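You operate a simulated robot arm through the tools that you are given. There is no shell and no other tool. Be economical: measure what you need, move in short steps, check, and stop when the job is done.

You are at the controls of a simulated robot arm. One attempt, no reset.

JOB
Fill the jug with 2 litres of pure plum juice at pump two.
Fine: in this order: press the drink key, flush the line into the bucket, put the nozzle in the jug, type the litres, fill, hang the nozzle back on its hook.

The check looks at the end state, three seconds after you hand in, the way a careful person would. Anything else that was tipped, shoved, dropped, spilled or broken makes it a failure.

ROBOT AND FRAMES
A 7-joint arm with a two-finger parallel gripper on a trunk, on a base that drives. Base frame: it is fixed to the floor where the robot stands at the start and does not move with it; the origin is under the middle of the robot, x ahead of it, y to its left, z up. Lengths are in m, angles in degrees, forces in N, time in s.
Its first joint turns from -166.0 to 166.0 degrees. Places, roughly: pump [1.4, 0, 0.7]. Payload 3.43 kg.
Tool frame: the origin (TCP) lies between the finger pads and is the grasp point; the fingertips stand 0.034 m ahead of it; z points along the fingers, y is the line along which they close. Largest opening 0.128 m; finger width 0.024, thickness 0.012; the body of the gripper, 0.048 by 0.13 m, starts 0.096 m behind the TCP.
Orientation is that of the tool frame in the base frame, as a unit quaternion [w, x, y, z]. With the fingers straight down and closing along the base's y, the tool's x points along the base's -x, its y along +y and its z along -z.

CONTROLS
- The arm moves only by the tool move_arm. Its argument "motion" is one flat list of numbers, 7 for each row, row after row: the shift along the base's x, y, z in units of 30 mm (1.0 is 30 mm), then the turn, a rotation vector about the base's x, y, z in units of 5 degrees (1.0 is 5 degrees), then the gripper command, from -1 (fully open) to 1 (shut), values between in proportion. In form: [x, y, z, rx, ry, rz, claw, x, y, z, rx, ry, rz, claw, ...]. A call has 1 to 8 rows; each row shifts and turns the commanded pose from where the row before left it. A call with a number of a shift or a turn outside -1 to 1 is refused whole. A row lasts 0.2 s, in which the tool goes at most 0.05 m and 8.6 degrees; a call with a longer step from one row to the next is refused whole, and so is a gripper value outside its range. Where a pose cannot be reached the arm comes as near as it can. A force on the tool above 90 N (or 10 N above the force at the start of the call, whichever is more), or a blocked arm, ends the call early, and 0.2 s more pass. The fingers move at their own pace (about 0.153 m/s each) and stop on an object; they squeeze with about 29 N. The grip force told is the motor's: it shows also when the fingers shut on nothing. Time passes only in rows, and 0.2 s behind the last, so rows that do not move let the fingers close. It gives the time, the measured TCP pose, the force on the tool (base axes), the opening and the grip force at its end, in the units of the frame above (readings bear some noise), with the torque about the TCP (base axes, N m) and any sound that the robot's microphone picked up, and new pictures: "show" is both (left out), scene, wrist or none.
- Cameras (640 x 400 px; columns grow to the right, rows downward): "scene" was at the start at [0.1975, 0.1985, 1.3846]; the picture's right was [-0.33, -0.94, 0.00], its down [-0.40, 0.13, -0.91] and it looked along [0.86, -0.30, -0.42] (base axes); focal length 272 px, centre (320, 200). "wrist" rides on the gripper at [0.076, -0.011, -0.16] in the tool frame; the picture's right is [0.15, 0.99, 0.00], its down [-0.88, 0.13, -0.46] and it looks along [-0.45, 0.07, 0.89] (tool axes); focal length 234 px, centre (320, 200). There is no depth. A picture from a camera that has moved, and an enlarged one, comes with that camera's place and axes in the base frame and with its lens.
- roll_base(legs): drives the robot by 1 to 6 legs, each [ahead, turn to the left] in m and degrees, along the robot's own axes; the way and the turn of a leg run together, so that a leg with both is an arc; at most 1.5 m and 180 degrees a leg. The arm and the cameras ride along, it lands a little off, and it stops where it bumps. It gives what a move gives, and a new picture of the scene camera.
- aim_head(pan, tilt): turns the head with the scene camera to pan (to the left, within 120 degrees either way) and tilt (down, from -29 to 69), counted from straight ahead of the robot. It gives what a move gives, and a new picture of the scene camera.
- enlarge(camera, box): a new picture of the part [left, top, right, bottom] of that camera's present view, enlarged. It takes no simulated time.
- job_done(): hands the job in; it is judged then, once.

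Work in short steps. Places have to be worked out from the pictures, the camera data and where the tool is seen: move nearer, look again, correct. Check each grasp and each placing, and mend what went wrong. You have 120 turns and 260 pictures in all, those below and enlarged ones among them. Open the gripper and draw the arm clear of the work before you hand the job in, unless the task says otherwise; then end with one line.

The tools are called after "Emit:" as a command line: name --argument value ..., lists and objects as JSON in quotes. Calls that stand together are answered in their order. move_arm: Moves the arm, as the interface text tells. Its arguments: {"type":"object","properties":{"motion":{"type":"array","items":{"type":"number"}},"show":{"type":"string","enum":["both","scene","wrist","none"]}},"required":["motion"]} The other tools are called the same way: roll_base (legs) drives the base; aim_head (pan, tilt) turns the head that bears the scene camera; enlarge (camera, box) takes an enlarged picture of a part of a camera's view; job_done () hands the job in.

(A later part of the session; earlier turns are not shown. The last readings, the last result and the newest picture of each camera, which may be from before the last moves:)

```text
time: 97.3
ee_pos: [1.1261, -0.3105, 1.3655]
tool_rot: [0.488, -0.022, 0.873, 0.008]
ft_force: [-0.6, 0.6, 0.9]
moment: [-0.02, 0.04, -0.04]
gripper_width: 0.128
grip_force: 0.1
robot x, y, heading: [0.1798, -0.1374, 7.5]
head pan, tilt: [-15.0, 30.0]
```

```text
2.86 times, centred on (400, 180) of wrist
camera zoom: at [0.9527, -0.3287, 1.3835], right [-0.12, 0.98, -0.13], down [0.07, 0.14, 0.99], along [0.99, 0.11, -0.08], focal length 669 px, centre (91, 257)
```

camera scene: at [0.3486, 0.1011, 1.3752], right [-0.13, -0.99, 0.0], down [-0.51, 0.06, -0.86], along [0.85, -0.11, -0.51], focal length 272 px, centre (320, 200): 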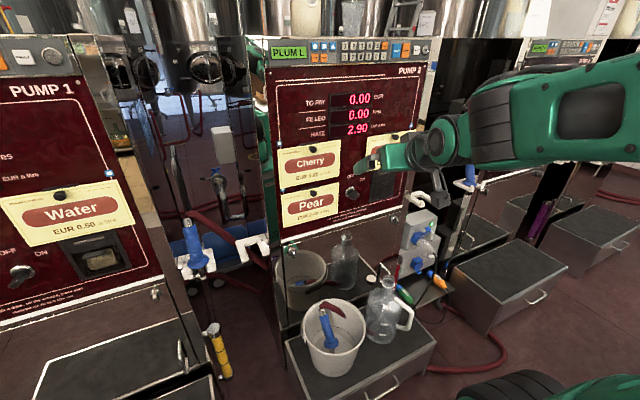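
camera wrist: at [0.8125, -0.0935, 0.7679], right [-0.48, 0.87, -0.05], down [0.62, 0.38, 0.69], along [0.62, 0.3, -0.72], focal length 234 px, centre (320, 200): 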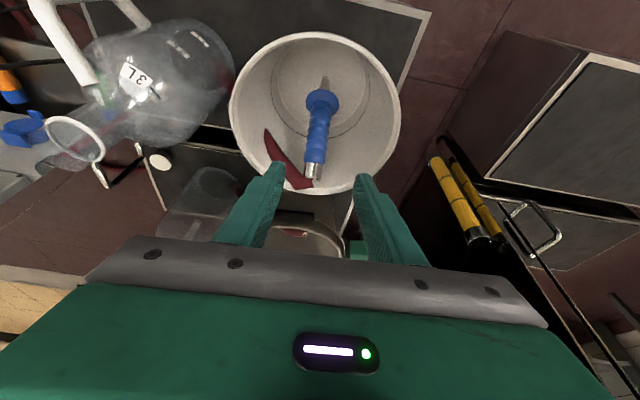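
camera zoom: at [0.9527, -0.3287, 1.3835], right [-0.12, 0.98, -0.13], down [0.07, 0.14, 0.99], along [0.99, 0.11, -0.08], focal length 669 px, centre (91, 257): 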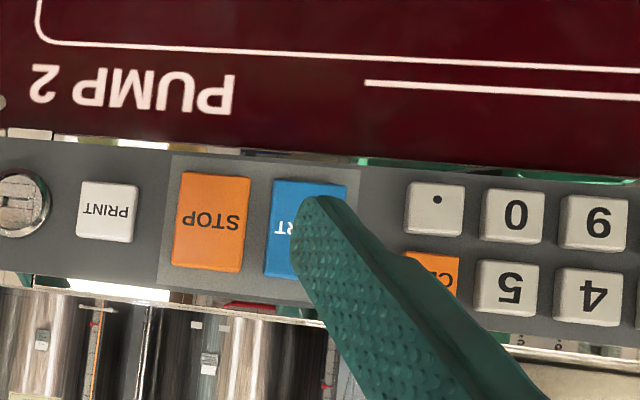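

Will land near START's right edge; shift 8 mm left and advance 2.5 cm, check.

Emit:
move_arm --motion '[-0.08, 0.25, 0, 0, 0, 0, -1, 0.39, 0.145, 0, 0, 0, 0, -1, 0.39, 0.145, 0, 0, 0, 0, -1]' --show "none"

Emit:
enlarge --camera "scene" --box '[335, 25, 435, 85]'

Emit:
enlarge --camera "wrist" --box '[320, 110, 480, 250]'

```text
time: 98.1
ee_pos: [1.1482, -0.2943, 1.3616]
tool_rot: [0.487, -0.022, 0.873, 0.009]
ft_force: [-0.8, 0.2, 0.8]
moment: [-0.03, 0.01, 0.01]
gripper_width: 0.1278
grip_force: 0.0
robot x, y, heading: [0.1789, -0.1347, 7.4]
head pan, tilt: [-15.0, 30.0]
```

```text
6.40 times, centred on (385, 55) of scene
camera zoom: at [0.3486, 0.1011, 1.3752], right [-0.13, -0.99, 0.0], down [-0.51, 0.06, -0.86], along [0.85, -0.11, -0.51], focal length 1739 px, centre (-96, 1128)
```

zoom: 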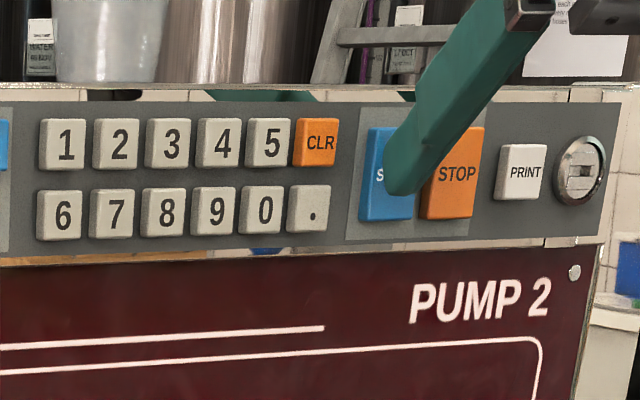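

```text
2.86 times, centred on (400, 180) of wrist
camera zoom: at [0.9731, -0.3127, 1.3806], right [-0.12, 0.98, -0.13], down [0.07, 0.14, 0.99], along [0.99, 0.11, -0.08], focal length 669 px, centre (91, 257)
```

zoom: 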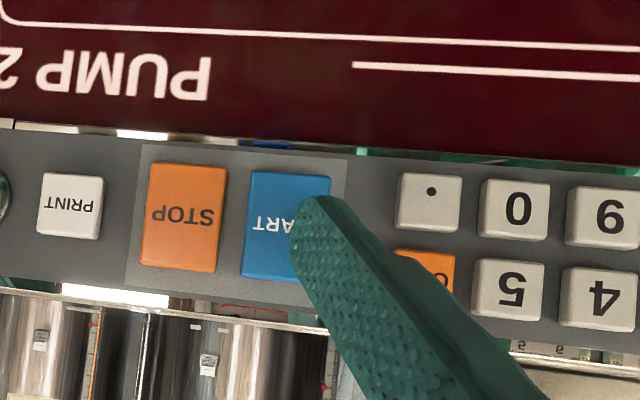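

On START. Creep in until click.

Emit:
move_arm --motion '[0.16, 0.06, 0, 0, 0, 0, -1, 0.14, 0.05, 0, 0, 0, 0, -1]' --show "scene"

```text
time: 98.7
ee_pos: [1.1575, -0.2916, 1.362]
tool_rot: [0.487, -0.023, 0.873, 0.008]
ft_force: [-26.1, -1.4, -3.6]
moment: [-0.22, 0.3, 1.93]
gripper_width: 0.1279
grip_force: 0.1
robot x, y, heading: [0.185, -0.1368, 7.4]
head pan, tilt: [-15.0, 30.0]
heard: click
camera scene: at [0.3472, 0.101, 1.3754], right [-0.13, -0.99, 0.0], down [-0.51, 0.06, -0.86], along [0.85, -0.11, -0.51], focal length 272 px, centre (320, 200)
```

scene: 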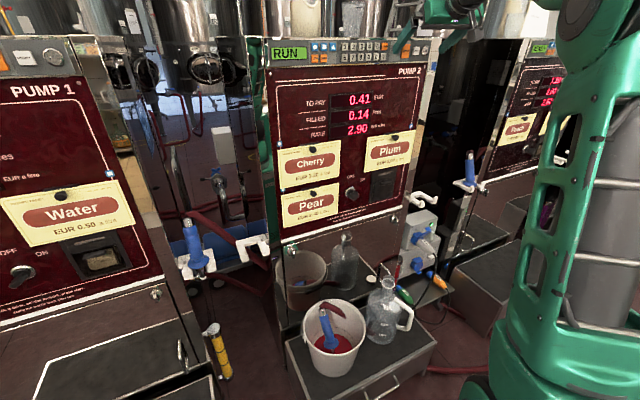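

RUN: juice flows into the bucket, red (old cherry) first. Retract from the key and watch.

Emit:
move_arm --motion '[-0.5, -0.19, 0, 0, 0, 0, -1, -0.5, -0.19, 0, 0, 0, 0, -1, 0, 0, 0, 0, 0, 0, -1, 0, 0, 0, 0, 0, 0, -1]' --show "scene"

Emit:
enlarge --camera "scene" --box '[260, 280, 420, 400]'

Emit:
move_arm --motion '[0, 0, 0, 0, 0, 0, -1, 0, 0, 0, 0, 0, 0, -1, 0, 0, 0, 0, 0, 0, -1, 0, 0, 0, 0, 0, 0, -1, 0, 0, 0, 0, 0, 0, -1, 0, 0, 0, 0, 0, 0, -1, 0, 0, 0, 0, 0, 0, -1, 0, 0, 0, 0, 0, 0, -1]' --show "scene"

Emit:
enlarge --camera "scene" --box '[260, 280, 420, 400]'

```text
time: 99.7
ee_pos: [1.1295, -0.3025, 1.3616]
tool_rot: [0.487, -0.022, 0.873, 0.007]
ft_force: [-0.3, 0.5, 0.4]
moment: [0.02, -0.01, -0.01]
gripper_width: 0.1281
grip_force: 0.1
robot x, y, heading: [0.1823, -0.1355, 7.6]
head pan, tilt: [-15.0, 30.0]
camera scene: at [0.3488, 0.1012, 1.3752], right [-0.13, -0.99, 0.0], down [-0.51, 0.06, -0.86], along [0.85, -0.11, -0.51], focal length 272 px, centre (320, 200)
```

scene: 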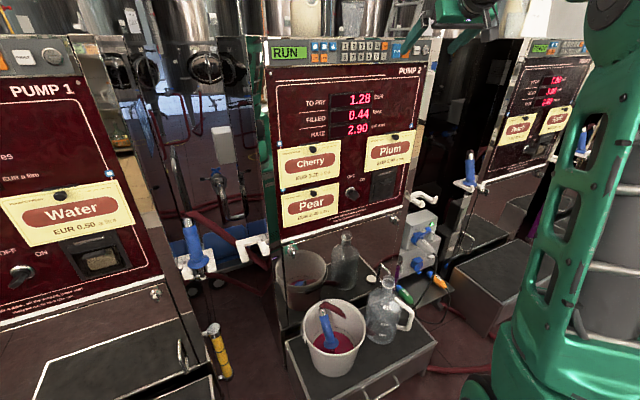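

```text
3.33 times, centred on (340, 340) of scene
camera zoom: at [0.3488, 0.1012, 1.3752], right [-0.13, -0.99, 0.0], down [-0.51, 0.06, -0.86], along [0.85, -0.11, -0.51], focal length 906 px, centre (253, -267)
```

zoom: 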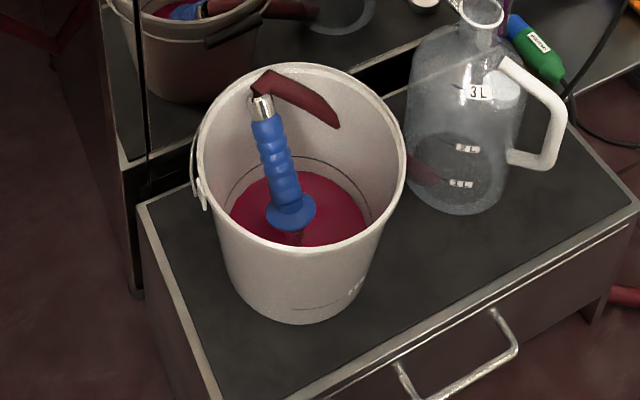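

```text
time: 101.5
ee_pos: [1.1288, -0.3026, 1.3615]
tool_rot: [0.487, -0.022, 0.873, 0.007]
ft_force: [-0.5, -1.0, 0.7]
moment: [-0.03, 0.02, -0.01]
gripper_width: 0.128
grip_force: 0.0
robot x, y, heading: [0.1835, -0.1371, 7.6]
head pan, tilt: [-15.0, 30.0]
camera scene: at [0.3488, 0.1012, 1.3752], right [-0.13, -0.99, 0.0], down [-0.51, 0.06, -0.86], along [0.85, -0.11, -0.51], focal length 272 px, centre (320, 200)
```

scene: 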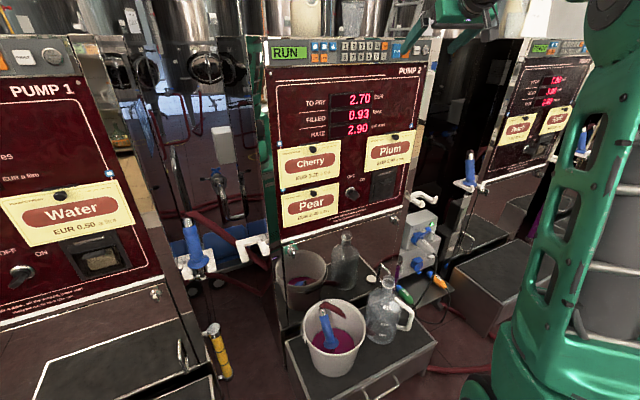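

```text
3.33 times, centred on (340, 340) of scene
camera zoom: at [0.3488, 0.1012, 1.3752], right [-0.13, -0.99, 0.0], down [-0.51, 0.06, -0.86], along [0.85, -0.11, -0.51], focal length 906 px, centre (253, -267)
```

zoom: 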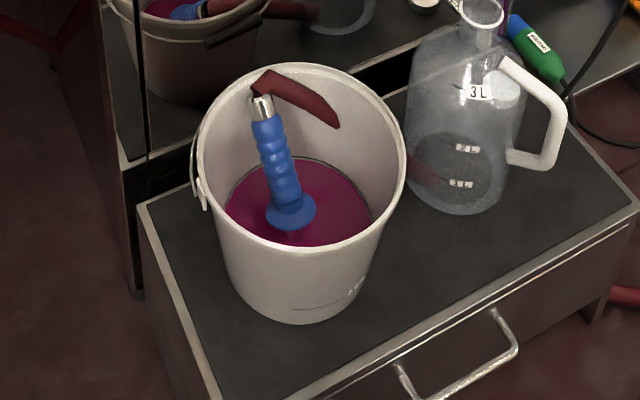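

The colour went from cherry red to plum purple, so the line is flushed. It stops at 1 L; I retreat and come back down toward the bucket.

Emit:
move_arm --motion '[-1, 0.3, 0, 0, 0, 0, -1, -1, 0.3, 0, 0, 0, 0, -1, -1, 0.3, 0, 0, 0, 0, -1, -0.6, 0.5, -1, 0, 0, 0, -1, -0.6, 0.5, -1, 0, 0, 0, -1, -0.6, 0.5, -1, 0, 0, 0, -1, -0.6, 0.5, -1, 0, 0, 0, -1, -0.6, 0.5, -1, 0, 0, 0, -1]' --show "scene"

Emit:
move_arm --motion '[0, 0.5, -1, -0.182, 0.91, 0.343, -1, 0, 0.5, -1, -0.182, 0.91, 0.343, -1, 0, 0.5, -1, -0.182, 0.91, 0.343, 0.06, 0, 0.5, -1, -0.182, 0.91, 0.343, 0.06, 0, 0.5, -1, -0.182, 0.91, 0.343, 0.06, 0, 0.5, -1, -0.182, 0.91, 0.343, 0.06, 0, 0.5, -1, -0.182, 0.91, 0.343, 0.06, 0, 0.5, -1, -0.182, 0.91, 0.343, 0.06]' --show "none"

Emit:
move_arm --motion '[0, 0.2, -1, -0.182, 0.91, 0.343, 0.06, 0, 0.2, -1, -0.182, 0.91, 0.343, 0.06, 0, 0.2, -1, 0, 0, 0, 0.06, 0, 0.2, -1, 0, 0, 0, 0.06, 0, 0.2, -1, 0, 0, 0, 0.06, 0, 0.2, -1, 0, 0, 0, 0.06, 0, 0.2, -1, 0, 0, 0, 0.06, 0, 0.2, -1, 0, 0, 0, 0.06]' --show "both"

```text
time: 103.3
ee_pos: [0.9483, -0.1984, 1.2106]
tool_rot: [0.487, -0.023, 0.873, 0.008]
ft_force: [0.0, 0.0, -0.2]
moment: [0.0, -0.02, 0.01]
gripper_width: 0.1281
grip_force: 0.0
robot x, y, heading: [0.186, -0.1342, 7.5]
head pan, tilt: [-15.0, 30.0]
camera scene: at [0.3488, 0.1011, 1.3752], right [-0.13, -0.99, 0.0], down [-0.51, 0.06, -0.86], along [0.85, -0.11, -0.51], focal length 272 px, centre (320, 200)
```

scene: 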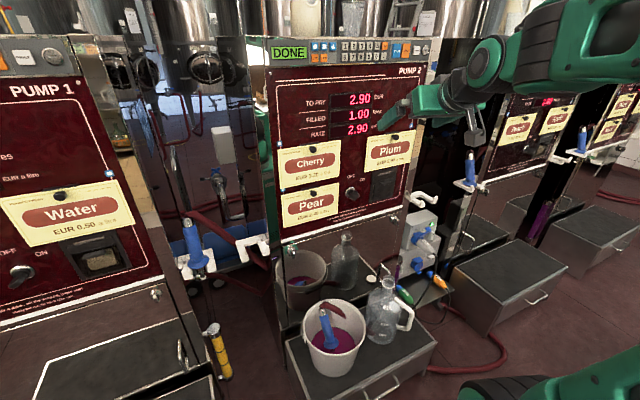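

```text
time: 105.1
ee_pos: [0.9475, -0.0798, 0.9701]
tool_rot: [0.185, -0.152, 0.971, 0.018]
ft_force: [-0.9, -0.1, 0.0]
moment: [0.06, -0.04, -0.02]
gripper_width: 0.0604
grip_force: 0.0
robot x, y, heading: [0.183, -0.1354, 7.2]
head pan, tilt: [-15.0, 30.0]
```

```text
time: 106.9
ee_pos: [0.9524, -0.0326, 0.7347]
tool_rot: [0.104, -0.182, 0.978, 0.02]
ft_force: [-0.2, 0.4, 0.2]
moment: [0.02, -0.01, 0.0]
gripper_width: 0.0601
grip_force: 0.0
robot x, y, heading: [0.1815, -0.1376, 7.5]
head pan, tilt: [-15.0, 30.0]
camera scene: at [0.3485, 0.1011, 1.3752], right [-0.13, -0.99, 0.0], down [-0.51, 0.06, -0.86], along [0.85, -0.11, -0.51], focal length 272 px, centre (320, 200)
camera wrist: at [0.8561, -0.0813, 0.8741], right [-0.49, 0.87, -0.03], down [0.67, 0.4, 0.63], along [0.56, 0.29, -0.78], focal length 234 px, centre (320, 200)
```

scene: 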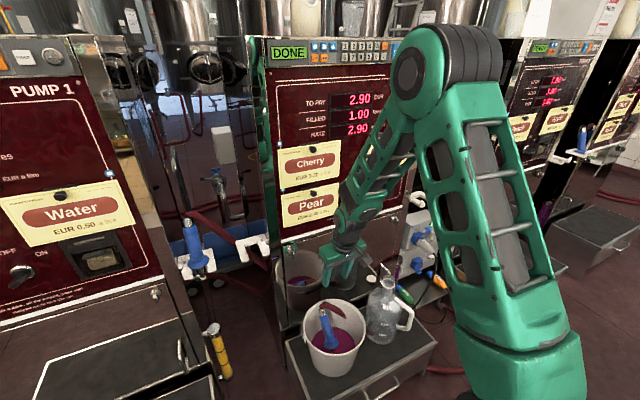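
wrist: 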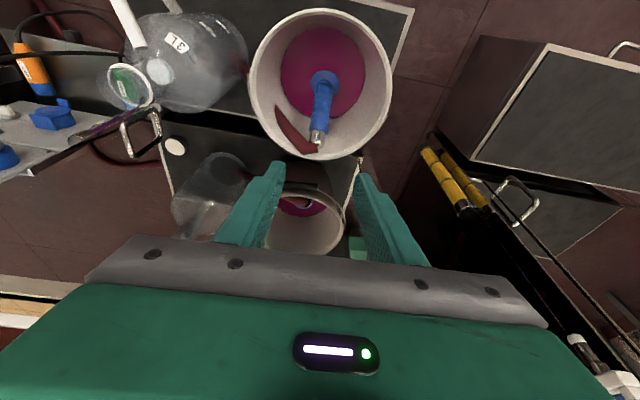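

DONE at 1.00 L. Enlarge the wrist view to locate the nozzle for re-gripping.

Emit:
enlarge --camera "wrist" --box '[240, 0, 420, 170]'

Emit:
enlarge --camera "scene" --box '[290, 280, 390, 380]'

```text
2.35 times, centred on (330, 85) of wrist
camera zoom: at [0.8561, -0.0813, 0.8741], right [-0.49, 0.87, -0.03], down [0.67, 0.4, 0.63], along [0.56, 0.29, -0.78], focal length 551 px, centre (296, 471)
```

zoom: 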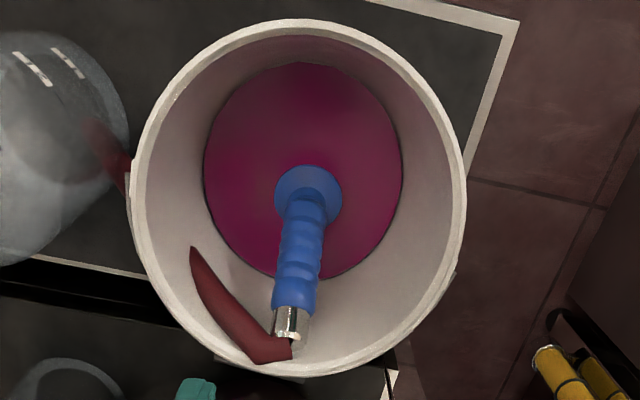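

```text
4.00 times, centred on (340, 330) of scene
camera zoom: at [0.3485, 0.1011, 1.3752], right [-0.13, -0.99, 0.0], down [-0.51, 0.06, -0.86], along [0.85, -0.11, -0.51], focal length 1087 px, centre (240, -320)
```

zoom: 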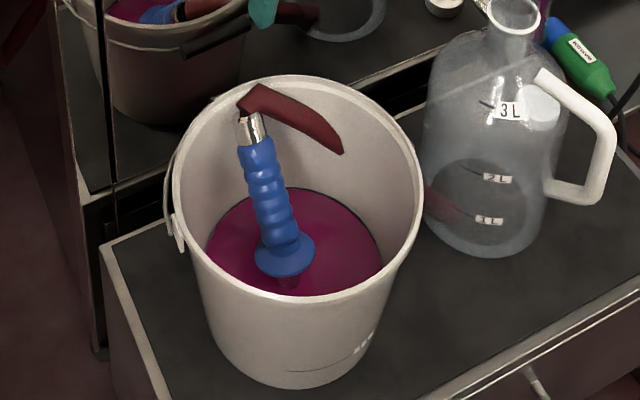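

Nozzle: flange (0.958,-0.028,0.352), ferrule (1.024,-0.003,0.457), leaning 34°. Shift and descend along the tool axis two-thirds of the way, then check.

Emit:
move_arm --motion '[-0.9, -0.28, 0, 0, 0, 0, 0.06, 0.197, 0.077, -0.98, 0, 0, 0, 0.06, 0.197, 0.077, -0.98, 0, 0, 0, 0.06, 0.197, 0.077, -0.98, 0, 0, 0, 0.06, 0.197, 0.077, -0.98, 0, 0, 0, 0.06, 0.197, 0.077, -0.98, 0, 0, 0, 0.06, 0.197, 0.077, -0.98, 0, 0, 0, 0.06]' --show "wrist"

Emit:
enlarge --camera "scene" --box '[290, 250, 390, 380]'

```text
time: 108.5
ee_pos: [0.9567, -0.0283, 0.5566]
tool_rot: [0.104, -0.182, 0.978, 0.02]
ft_force: [-0.9, 0.3, -0.6]
moment: [0.01, 0.0, -0.02]
gripper_width: 0.06
grip_force: 0.1
robot x, y, heading: [0.184, -0.1379, 7.6]
head pan, tilt: [-15.0, 30.0]
camera wrist: at [0.8603, -0.0772, 0.6958], right [-0.49, 0.87, -0.03], down [0.67, 0.4, 0.63], along [0.56, 0.29, -0.78], focal length 234 px, centre (320, 200)
```

wrist: 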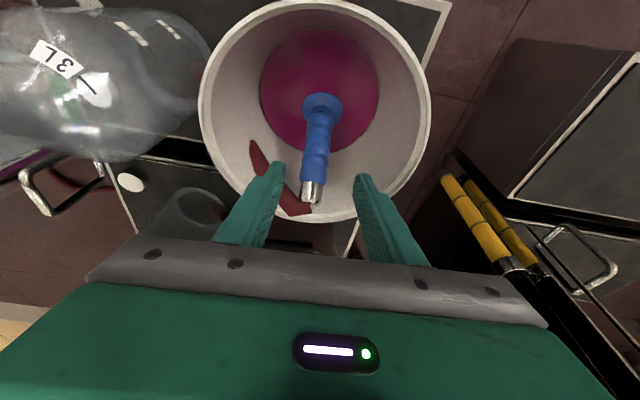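

```text
3.08 times, centred on (340, 315) of scene
camera zoom: at [0.3486, 0.1012, 1.3752], right [-0.13, -0.99, 0.0], down [-0.51, 0.06, -0.86], along [0.85, -0.11, -0.51], focal length 836 px, centre (258, -154)
```

zoom: 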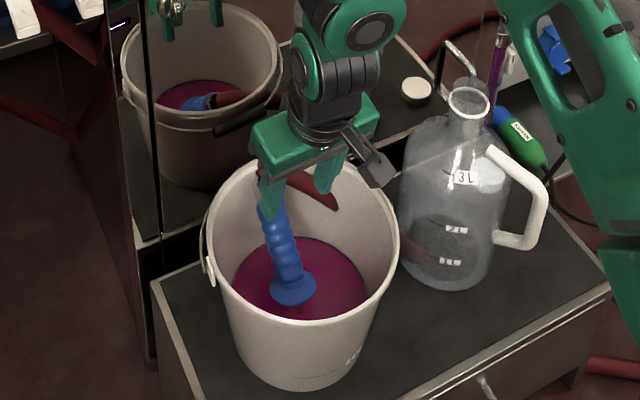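

Fingers straddle the nozzle. Descend the rest and close.

Emit:
move_arm --motion '[0.22, 0.087, -0.977, 0, 0, 0, 0.06, 0.22, 0.087, -0.977, 0, 0, 0, 0.06, 0.22, 0.087, -0.977, 0, 0, 0, 0.06, 0.22, 0.087, -0.977, 0, 0, 0, 0.06, 0.22, 0.087, -0.977, 0, 0, 0, 0.06]' --show "wrist"

Emit:
move_arm --motion '[0, 0, 0, 0, 0, 0, 1, 0, 0, 0, 0, 0, 0, 1, 0, 0, 0, 0, 0, 0, 1]' --show "wrist"

```text
time: 109.7
ee_pos: [0.991, -0.0142, 0.4083]
tool_rot: [0.105, -0.18, 0.978, 0.019]
ft_force: [-0.1, 0.0, 0.8]
moment: [0.01, 0.01, 0.02]
gripper_width: 0.0601
grip_force: 0.1
robot x, y, heading: [0.1835, -0.1357, 7.5]
head pan, tilt: [-15.0, 30.0]
camera wrist: at [0.8943, -0.0644, 0.5467], right [-0.49, 0.87, -0.03], down [0.67, 0.4, 0.63], along [0.56, 0.29, -0.78], focal length 234 px, centre (320, 200)
```

wrist: 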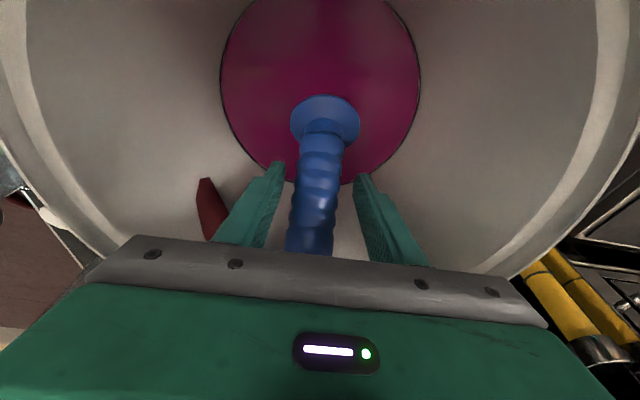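

```text
time: 110.5
ee_pos: [0.9905, -0.0144, 0.4079]
tool_rot: [0.105, -0.181, 0.978, 0.019]
ft_force: [0.0, -0.8, 1.1]
moment: [-0.68, -0.22, 0.1]
gripper_width: 0.034
grip_force: 29.6
robot x, y, heading: [0.1831, -0.1353, 7.6]
head pan, tilt: [-15.0, 30.0]
camera wrist: at [0.8942, -0.0644, 0.5467], right [-0.49, 0.87, -0.03], down [0.67, 0.4, 0.63], along [0.56, 0.29, -0.78], focal length 234 px, centre (320, 200)
```

wrist: 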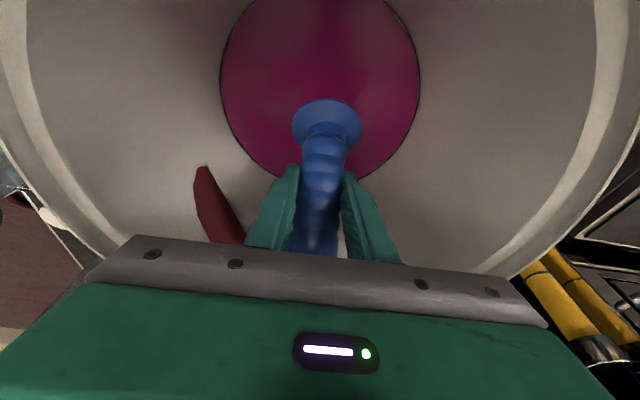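

Gripped (34 mm). Lift a bit, pause to drip over the bucket, then raise out.

Emit:
move_arm --motion '[-0.1, 0, 0.5, 0, 0, 0, 1, -0.1, 0, 0.9, 0, 0, 0, 1, -0.1, 0, 0.9, 0, 0, 0, 1, 0, 0, 0, 0, 0, 0, 1, 0, 0, 0, 0, 0, 0, 1, 0, 0, 0, 0, 0, 0, 1, 0, 0, 0, 0, 0, 0, 1, 0, 0, 0, 0, 0, 0, 1]' --show "wrist"

Emit:
move_arm --motion '[0, 0, 0.9, 0, 0, 0, 1, 0, 0, 0.9, 0, 0, 0, 1, 0, 0, 0.9, 0, 0, 0, 1, 0, 0, 0.9, 0, 0, 0, 1, 0, 0, 0.9, 0, 0, 0, 1, 0, 0, 0.9, 0, 0, 0, 1, 0, 0, 0, 0, 0, 0, 1, 0, 0, 0, 0, 0, 0, 1]' --show "both"

```text
time: 112.3
ee_pos: [0.9817, -0.0153, 0.4791]
tool_rot: [0.104, -0.181, 0.978, 0.019]
ft_force: [-0.1, 0.9, -2.4]
moment: [0.03, -0.02, 0.0]
gripper_width: 0.0352
grip_force: 29.1
robot x, y, heading: [0.1846, -0.1371, 7.5]
head pan, tilt: [-15.0, 30.0]
camera wrist: at [0.8854, -0.0646, 0.6179], right [-0.49, 0.87, -0.03], down [0.67, 0.4, 0.63], along [0.56, 0.29, -0.78], focal length 234 px, centre (320, 200)
```

wrist: 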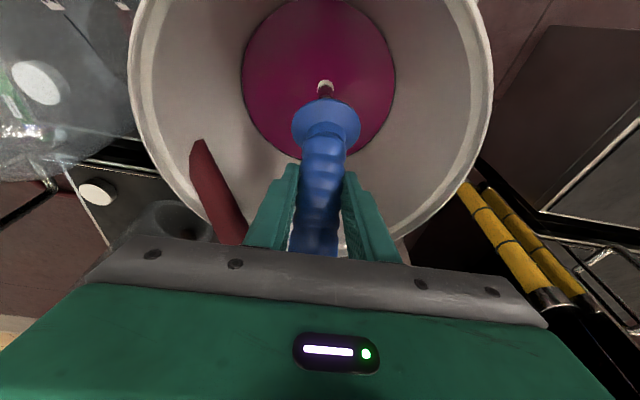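

```text
time: 114.1
ee_pos: [0.98, -0.0142, 0.6401]
tool_rot: [0.104, -0.181, 0.978, 0.019]
ft_force: [-0.4, 0.2, -2.8]
moment: [0.02, -0.06, -0.01]
gripper_width: 0.0353
grip_force: 29.1
robot x, y, heading: [0.1805, -0.1348, 7.4]
head pan, tilt: [-15.0, 30.0]
camera scene: at [0.349, 0.1012, 1.3752], right [-0.13, -0.99, 0.0], down [-0.51, 0.06, -0.86], along [0.85, -0.11, -0.51], focal length 272 px, centre (320, 200)
camera wrist: at [0.884, -0.0639, 0.7802], right [-0.49, 0.87, -0.03], down [0.67, 0.4, 0.63], along [0.56, 0.29, -0.78], focal length 234 px, centre (320, 200)
```

scene: 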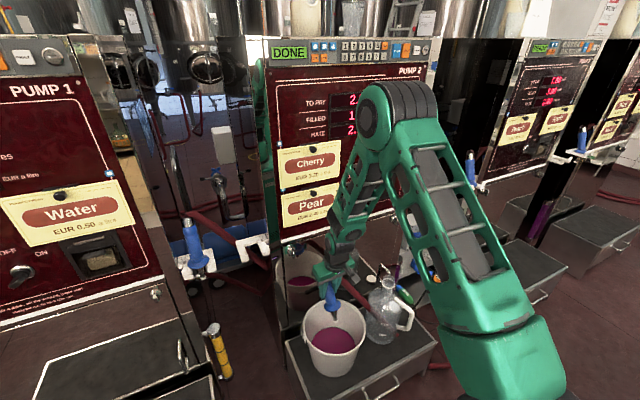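
wrist: 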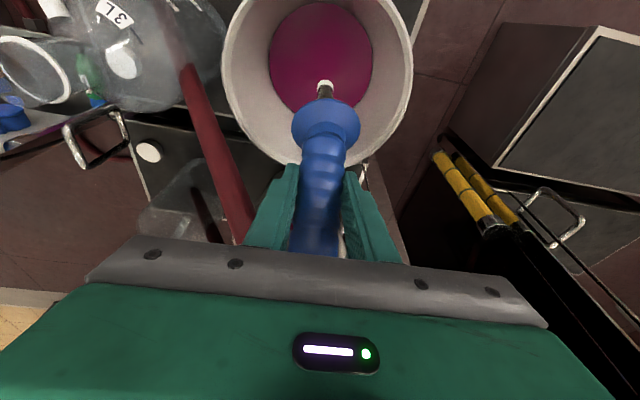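

No drip seen. Raise higher and level the tool somewhat to bring the nozzle upright; check its lean first.

Emit:
move_arm --motion '[0, 0, 0.9, 0, 0, 0, 1, 0, 0, 0.9, 0, 0, 0, 1, 0, 0, 0.9, 0, 0, 0, 1, 0, 0, 0.9, 0, 0, 0, 1, 0, 0, 0.9, 0, 0, 0, 1]' --show "none"

Emit:
enlarge --camera "scene" --box '[280, 200, 420, 350]'

Emit:
enlarge --camera "wrist" --box '[240, 40, 420, 260]'

```text
time: 115.3
ee_pos: [0.9812, -0.0153, 0.776]
tool_rot: [0.103, -0.182, 0.978, 0.02]
ft_force: [0.5, -0.6, -3.4]
moment: [0.02, -0.01, 0.0]
gripper_width: 0.0351
grip_force: 29.2
robot x, y, heading: [0.1822, -0.1358, 7.5]
head pan, tilt: [-15.0, 30.0]
```

```text
2.67 times, centred on (350, 275) of scene
camera zoom: at [0.3492, 0.1013, 1.3751], right [-0.13, -0.99, 0.0], down [-0.51, 0.06, -0.86], along [0.85, -0.11, -0.51], focal length 724 px, centre (240, 0)
```

zoom: 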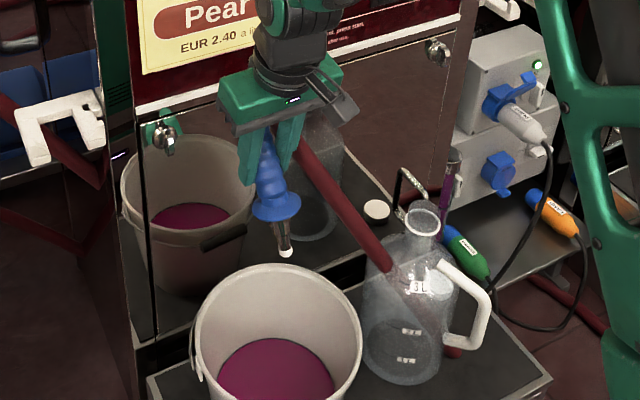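

```text
1.82 times, centred on (330, 150) of wrist
camera zoom: at [0.885, -0.0644, 0.9158], right [-0.49, 0.87, -0.03], down [0.67, 0.4, 0.63], along [0.56, 0.29, -0.78], focal length 426 px, centre (302, 291)
```

zoom: 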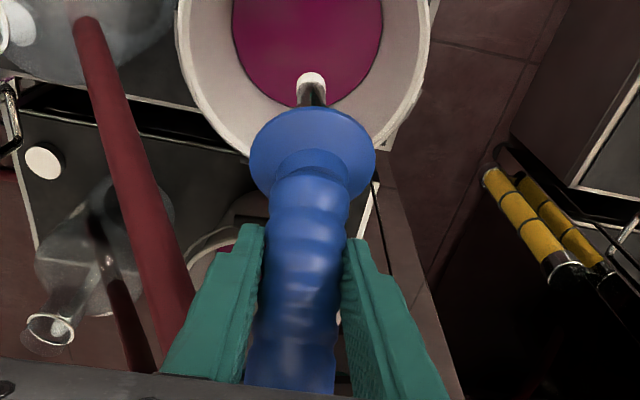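

In hand the nozzle leans 22°, so I pitch the tool up 22° to bring it vertical and carry it to above the jug mouth (~(1.03,-0.25,0.59)).

Emit:
move_arm --motion '[0, 0, 0.5, 0.317, -0.82, 0, 1, 0, 0, 0.5, 0.317, -0.82, 0, 1, 0, 0, 0.4, 0.317, -0.82, 0, 1, 0, 0, 0, 0.317, -0.82, 0, 1, 0, 0, 0, 0.317, -0.82, 0, 1]' --show "none"

Emit:
move_arm --motion '[0.2, -0.98, 0, 0, 0, 0, 1, 0.2, -0.98, 0, 0, 0, 0, 1, 0.2, -0.98, 0, 0, 0, 0, 1, 0.2, -0.98, 0, 0, 0, 0, 1, 0.2, -0.98, 0, 0, 0, 0, 1, 0.2, -0.98, 0, 0, 0, 0, 1, 0.2, -0.98, 0, 0, 0, 0, 1, 0.2, -0.98, 0, 0, 0, 0, 1]' --show "both"

Emit:
enlarge --camera "scene" --box '[320, 200, 440, 350]'

Emit:
enlarge --camera "wrist" --box '[220, 0, 420, 200]'

```text
time: 116.5
ee_pos: [0.983, -0.0151, 0.8182]
tool_rot: [0.289, -0.175, 0.94, 0.054]
ft_force: [0.0, -0.8, -2.1]
moment: [0.01, 0.01, 0.01]
gripper_width: 0.0351
grip_force: 29.9
robot x, y, heading: [0.1832, -0.1362, 7.5]
head pan, tilt: [-15.0, 30.0]
```

```text
time: 118.3
ee_pos: [1.0297, -0.2492, 0.8177]
tool_rot: [0.287, -0.174, 0.94, 0.053]
ft_force: [-0.5, 0.6, -2.6]
moment: [-0.03, 0.03, 0.0]
gripper_width: 0.0349
grip_force: 28.9
robot x, y, heading: [0.181, -0.1368, 7.5]
head pan, tilt: [-15.0, 30.0]
camera scene: at [0.3489, 0.1014, 1.3752], right [-0.13, -0.99, 0.0], down [-0.51, 0.06, -0.86], along [0.85, -0.11, -0.51], focal length 272 px, centre (320, 200)
camera wrist: at [0.8929, -0.3145, 0.9066], right [-0.47, 0.88, -0.08], down [0.4, 0.29, 0.87], along [0.79, 0.38, -0.48], focal length 234 px, centre (320, 200)
```

scene: 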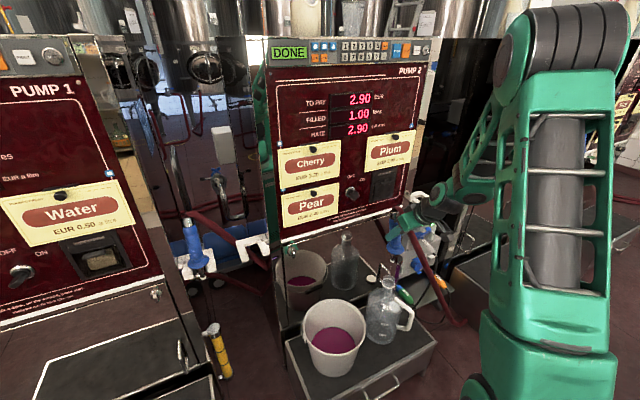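
wrist: 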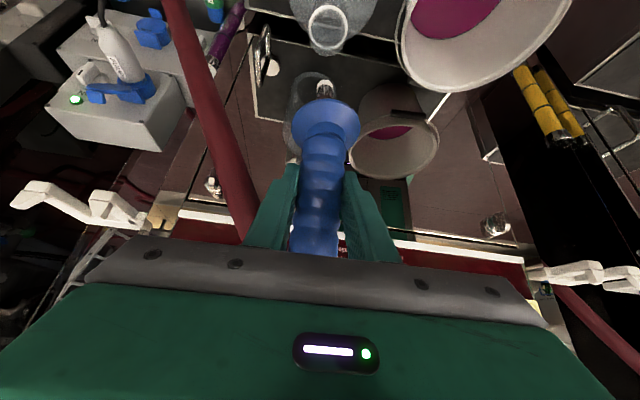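

```text
2.67 times, centred on (380, 275) of scene
camera zoom: at [0.3489, 0.1014, 1.3752], right [-0.13, -0.99, 0.0], down [-0.51, 0.06, -0.86], along [0.85, -0.11, -0.51], focal length 724 px, centre (160, 0)
```

zoom: 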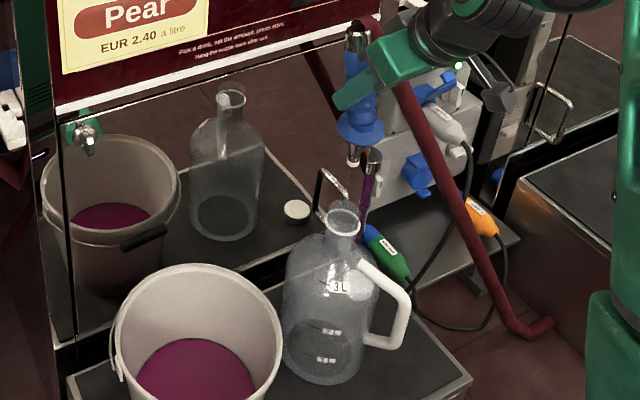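

```text
2.00 times, centred on (320, 100) of wrist
camera zoom: at [0.8929, -0.3145, 0.9066], right [-0.47, 0.88, -0.08], down [0.4, 0.29, 0.87], along [0.79, 0.38, -0.48], focal length 468 px, centre (320, 400)
```

zoom: 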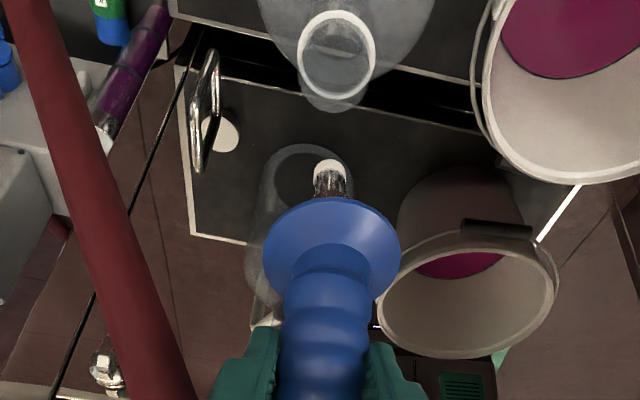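

Tip is at (1.027,-0.251,0.70), mouth at (1.030,-0.254,0.581): nearly concentric. Correct 3 mm and lower until the tip is just above the mouth, then check.

Emit:
move_arm --motion '[0.1, -0.1, -0.6, 0, 0, 0, 1, 0, 0, -0.9, 0, 0, 0, 1, 0, 0, -0.9, 0, 0, 0, 1, 0, 0, -0.9, 0, 0, 0, 1]' --show "both"

Emit:
enlarge --camera "scene" --box '[340, 230, 440, 330]'

Emit:
enlarge --camera "wrist" --box '[240, 0, 400, 160]'

```text
time: 119.3
ee_pos: [1.0333, -0.2535, 0.7188]
tool_rot: [0.289, -0.174, 0.94, 0.054]
ft_force: [0.6, 0.2, -2.2]
moment: [0.0, 0.02, 0.0]
gripper_width: 0.0352
grip_force: 29.7
robot x, y, heading: [0.1789, -0.1345, 7.5]
head pan, tilt: [-15.0, 30.0]
camera scene: at [0.3486, 0.1012, 1.3752], right [-0.13, -0.99, 0.0], down [-0.51, 0.06, -0.86], along [0.85, -0.11, -0.51], focal length 272 px, centre (320, 200)
camera wrist: at [0.8953, -0.318, 0.8063], right [-0.47, 0.88, -0.08], down [0.39, 0.29, 0.87], along [0.79, 0.37, -0.48], focal length 234 px, centre (320, 200)
```

scene: 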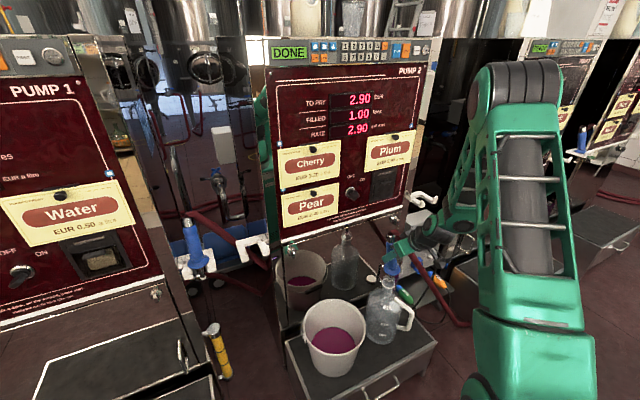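
wrist: 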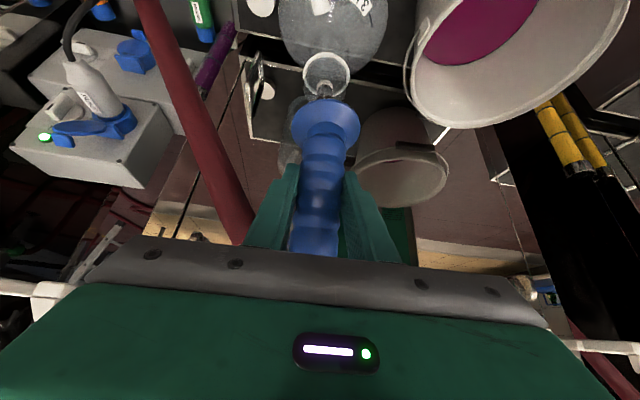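

```text
4.00 times, centred on (390, 280) of scene
camera zoom: at [0.3486, 0.1012, 1.3752], right [-0.13, -0.99, 0.0], down [-0.51, 0.06, -0.86], along [0.85, -0.11, -0.51], focal length 1087 px, centre (40, -120)
```

zoom: 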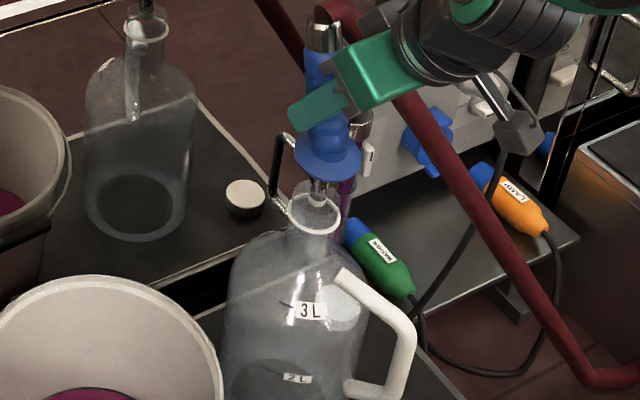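

```text
2.50 times, centred on (320, 80) of wrist
camera zoom: at [0.8953, -0.318, 0.8063], right [-0.47, 0.88, -0.08], down [0.39, 0.29, 0.87], along [0.79, 0.37, -0.48], focal length 585 px, centre (320, 500)
```

zoom: 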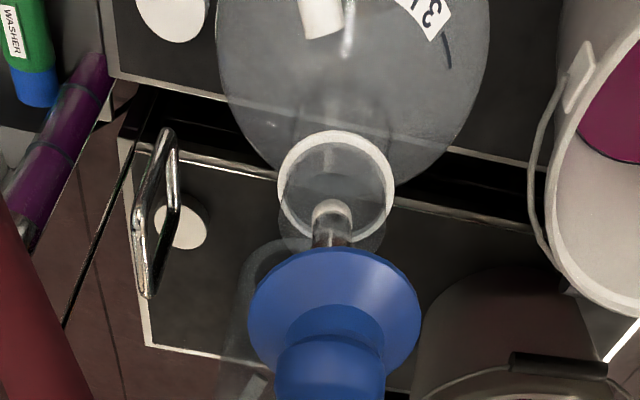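

Tip is concentric with the mouth within ~4 mm. Lower slowly with force checks until the flange rests.

Emit:
move_arm --motion '[0.1, 0, -0.6, 0, 0, 0, 1, 0, 0, -0.6, 0, 0, 0, 1, 0, 0, -0.6, 0, 0, 0, 1]' --show "none"

Emit:
enlarge --camera "scene" --box '[340, 230, 440, 330]'

Emit:
enlarge --camera "wrist" --box '[240, 0, 400, 160]'

```text
time: 120.1
ee_pos: [1.0353, -0.2522, 0.6651]
tool_rot: [0.291, -0.174, 0.939, 0.052]
ft_force: [2.4, 1.8, 24.7]
moment: [0.27, 0.22, 0.0]
gripper_width: 0.0349
grip_force: 28.7
robot x, y, heading: [0.1812, -0.1314, 7.4]
head pan, tilt: [-15.0, 30.0]
```

```text
4.00 times, centred on (390, 280) of scene
camera zoom: at [0.3479, 0.1013, 1.3753], right [-0.13, -0.99, 0.0], down [-0.51, 0.06, -0.86], along [0.85, -0.11, -0.51], focal length 1087 px, centre (40, -120)
```

zoom: 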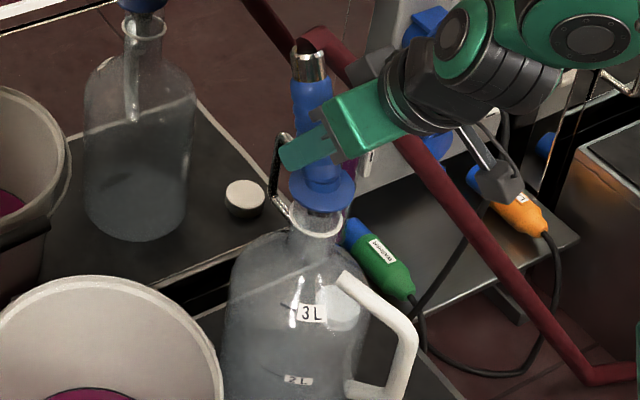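

```text
2.50 times, centred on (320, 80) of wrist
camera zoom: at [0.8978, -0.3173, 0.7541], right [-0.47, 0.88, -0.08], down [0.39, 0.29, 0.87], along [0.79, 0.38, -0.48], focal length 585 px, centre (320, 500)
```

zoom: 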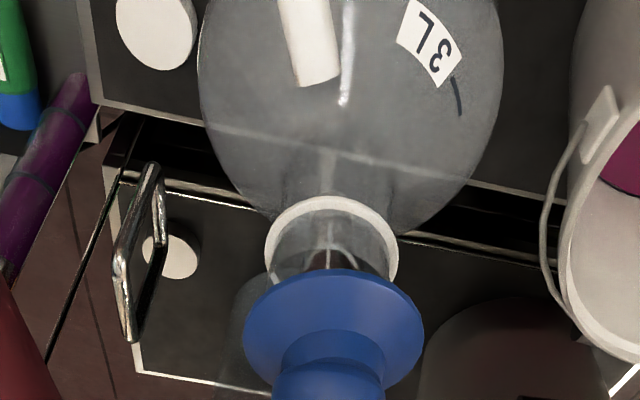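

Blocked with the flange ~3 cm above the mouth: the thicker collar touches the far side of the rim; the mouth centre re-measures as (1.02,-0.255). Raise 2 cm, shift 10 mm toward me and lower again.

Emit:
move_arm --motion '[0, 0, 0.5, 0, 0, 0, 1, -0.17, -0.05, 0.2, 0, 0, 0, 1, -0.17, -0.05, 0, 0, 0, 0, 1]' --show "none"

Emit:
enlarge --camera "wrist" --box '[240, 0, 400, 160]'

Emit:
enlarge --camera "scene" --box '[360, 250, 420, 310]'

```text
time: 120.9
ee_pos: [1.0245, -0.2565, 0.6837]
tool_rot: [0.288, -0.174, 0.94, 0.053]
ft_force: [0.0, 0.3, -1.9]
moment: [0.0, -0.04, 0.02]
gripper_width: 0.0346
grip_force: 29.1
robot x, y, heading: [0.1817, -0.136, 7.3]
head pan, tilt: [-15.0, 30.0]
```

```text
2.50 times, centred on (320, 80) of wrist
camera zoom: at [0.886, -0.3211, 0.7732], right [-0.47, 0.88, -0.08], down [0.4, 0.29, 0.87], along [0.79, 0.37, -0.48], focal length 585 px, centre (320, 500)
```

zoom: 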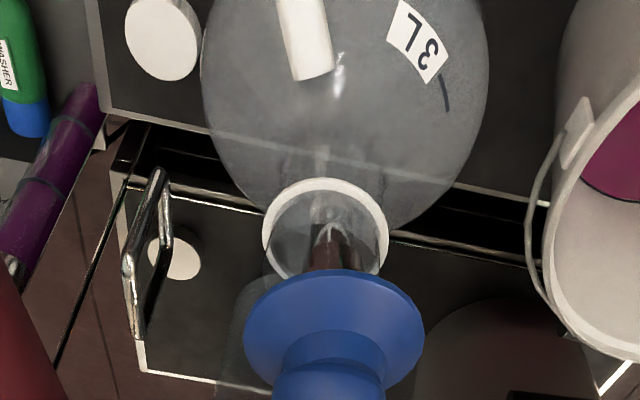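

```text
6.67 times, centred on (390, 280) of scene
camera zoom: at [0.349, 0.1012, 1.3752], right [-0.13, -0.99, 0.0], down [-0.51, 0.06, -0.86], along [0.85, -0.11, -0.51], focal length 1811 px, centre (-147, -333)
```

zoom: 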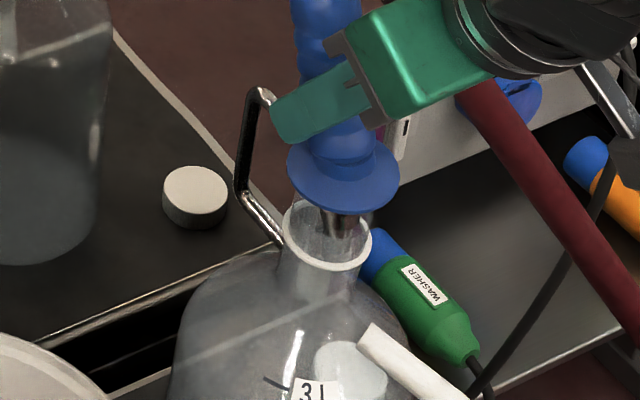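

The contact force pushed the nozzle away from me and re-triangulation (flange (1.020,-0.260), mouth (1.028,-0.262)) says the spout, leaning ~5°, is too near me. Pitch up 5° and nudge, then look.

Emit:
move_arm --motion '[0.1, -0.1, 0.3, 0.36, -0.93, 0, 1, 0, 0, 0, 0, 0, 0, 1]' --show "none"

Emit:
enlarge --camera "wrist" --box '[270, 0, 390, 120]'

Emit:
enlarge --camera "scene" --box '[360, 240, 420, 300]'

```text
time: 121.5
ee_pos: [1.027, -0.2597, 0.6917]
tool_rot: [0.329, -0.171, 0.927, 0.061]
ft_force: [0.0, 0.0, -3.0]
moment: [0.02, 0.0, -0.01]
gripper_width: 0.0348
grip_force: 29.2
robot x, y, heading: [0.1812, -0.1326, 7.6]
head pan, tilt: [-15.0, 30.0]
```

```text
3.33 times, centred on (330, 60) of wrist
camera zoom: at [0.8831, -0.3268, 0.7684], right [-0.46, 0.88, -0.09], down [0.32, 0.26, 0.91], along [0.83, 0.39, -0.41], focal length 781 px, centre (287, 667)
```

zoom: 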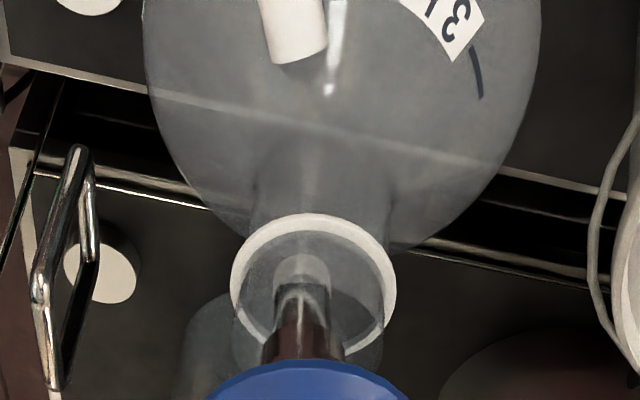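

```text
6.67 times, centred on (390, 270) of scene
camera zoom: at [0.349, 0.1011, 1.3752], right [-0.13, -0.99, 0.0], down [-0.51, 0.06, -0.86], along [0.85, -0.11, -0.51], focal length 1811 px, centre (-147, -267)
```

zoom: 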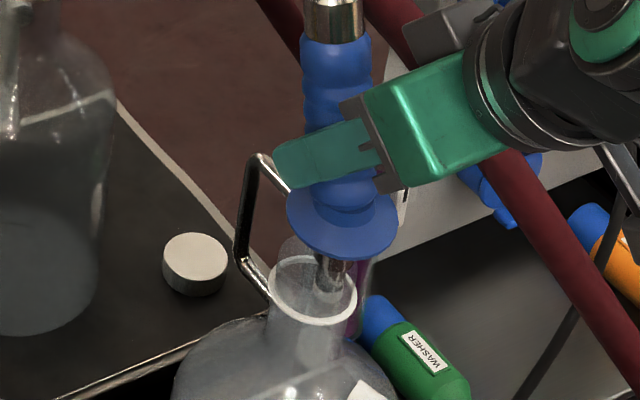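

The spout sits ~1 cm nearer to me than the mouth centre by both views. Shift 8 mm forward, 6 mm left and re-check.

Emit:
move_arm --motion '[0.28, 0.2, 0, 0, 0, 0, 1, 0, 0, 0, 0, 0, 0, 1]' --show "none"

Emit:
enlarge --camera "wrist" --box '[270, 0, 390, 120]'

Emit:
enlarge --camera "scene" --box '[370, 255, 410, 295]'

```text
time: 122.1
ee_pos: [1.036, -0.2539, 0.6938]
tool_rot: [0.329, -0.172, 0.927, 0.061]
ft_force: [0.8, 1.1, -2.0]
moment: [0.03, 0.02, 0.02]
gripper_width: 0.0344
grip_force: 28.6
robot x, y, heading: [0.1805, -0.136, 7.5]
head pan, tilt: [-15.0, 30.0]
```

```text
3.33 times, centred on (330, 60) of wrist
camera zoom: at [0.8909, -0.3214, 0.7692], right [-0.46, 0.88, -0.09], down [0.32, 0.26, 0.91], along [0.83, 0.39, -0.41], focal length 781 px, centre (287, 667)
```

zoom: 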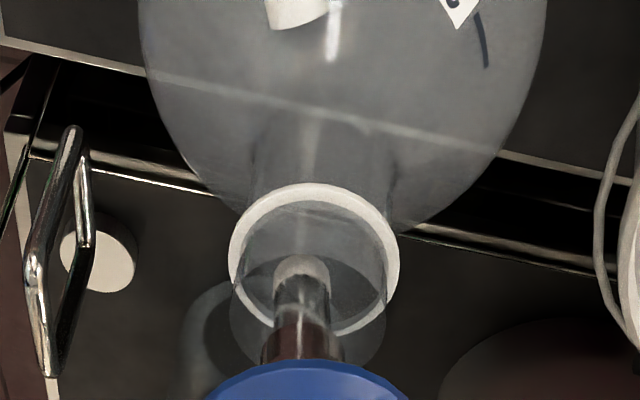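

```text
10.00 times, centred on (390, 275) of scene
camera zoom: at [0.3489, 0.1011, 1.3752], right [-0.13, -0.99, 0.0], down [-0.51, 0.06, -0.86], along [0.85, -0.11, -0.51], focal length 2717 px, centre (-380, -550)
```

zoom: 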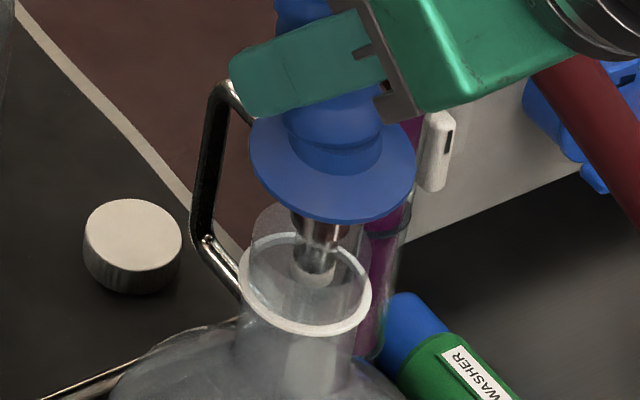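

Now clear: the tip is right at the mouth plane, off by ~4 mm forward and 3 mm right. Correct that and lower gently.

Emit:
move_arm --motion '[-0.16, 0.06, 0, 0, 0, 0, 1, 0, 0, -0.5, 0, 0, 0, 1, 0, 0, -0.5, 0, 0, 0, 1]' --show "none"

Emit:
enlarge --camera "wrist" --box '[270, 0, 390, 120]'

Emit:
enlarge --camera "scene" --box '[370, 255, 410, 295]'

```text
time: 122.9
ee_pos: [1.0333, -0.251, 0.6664]
tool_rot: [0.333, -0.171, 0.925, 0.061]
ft_force: [-0.7, -0.3, 23.2]
moment: [0.13, 0.36, 0.06]
gripper_width: 0.035
grip_force: 29.1
robot x, y, heading: [0.1827, -0.1373, 7.6]
head pan, tilt: [-15.0, 30.0]
```

```text
3.33 times, centred on (330, 60) of wrist
camera zoom: at [0.8889, -0.3183, 0.74], right [-0.46, 0.88, -0.09], down [0.32, 0.26, 0.91], along [0.83, 0.39, -0.4], focal length 781 px, centre (287, 667)
```

zoom: 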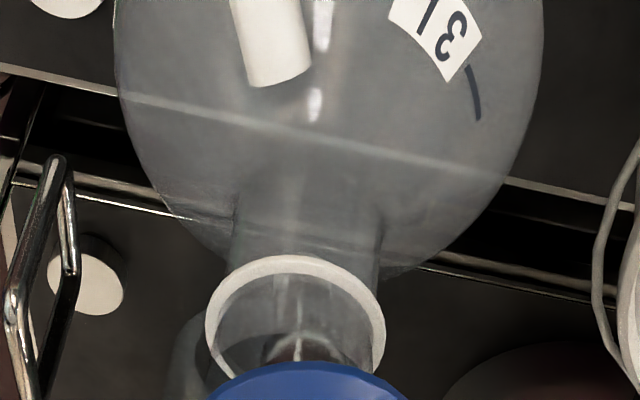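

```text
10.00 times, centred on (390, 275) of scene
camera zoom: at [0.3479, 0.1012, 1.3753], right [-0.13, -0.99, 0.0], down [-0.51, 0.06, -0.86], along [0.85, -0.11, -0.51], focal length 2717 px, centre (-380, -550)
```

zoom: 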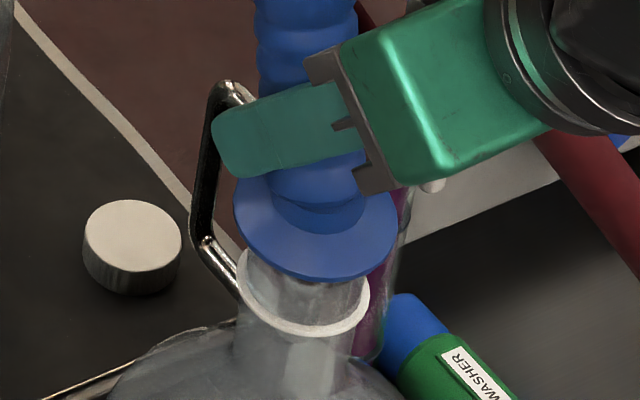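

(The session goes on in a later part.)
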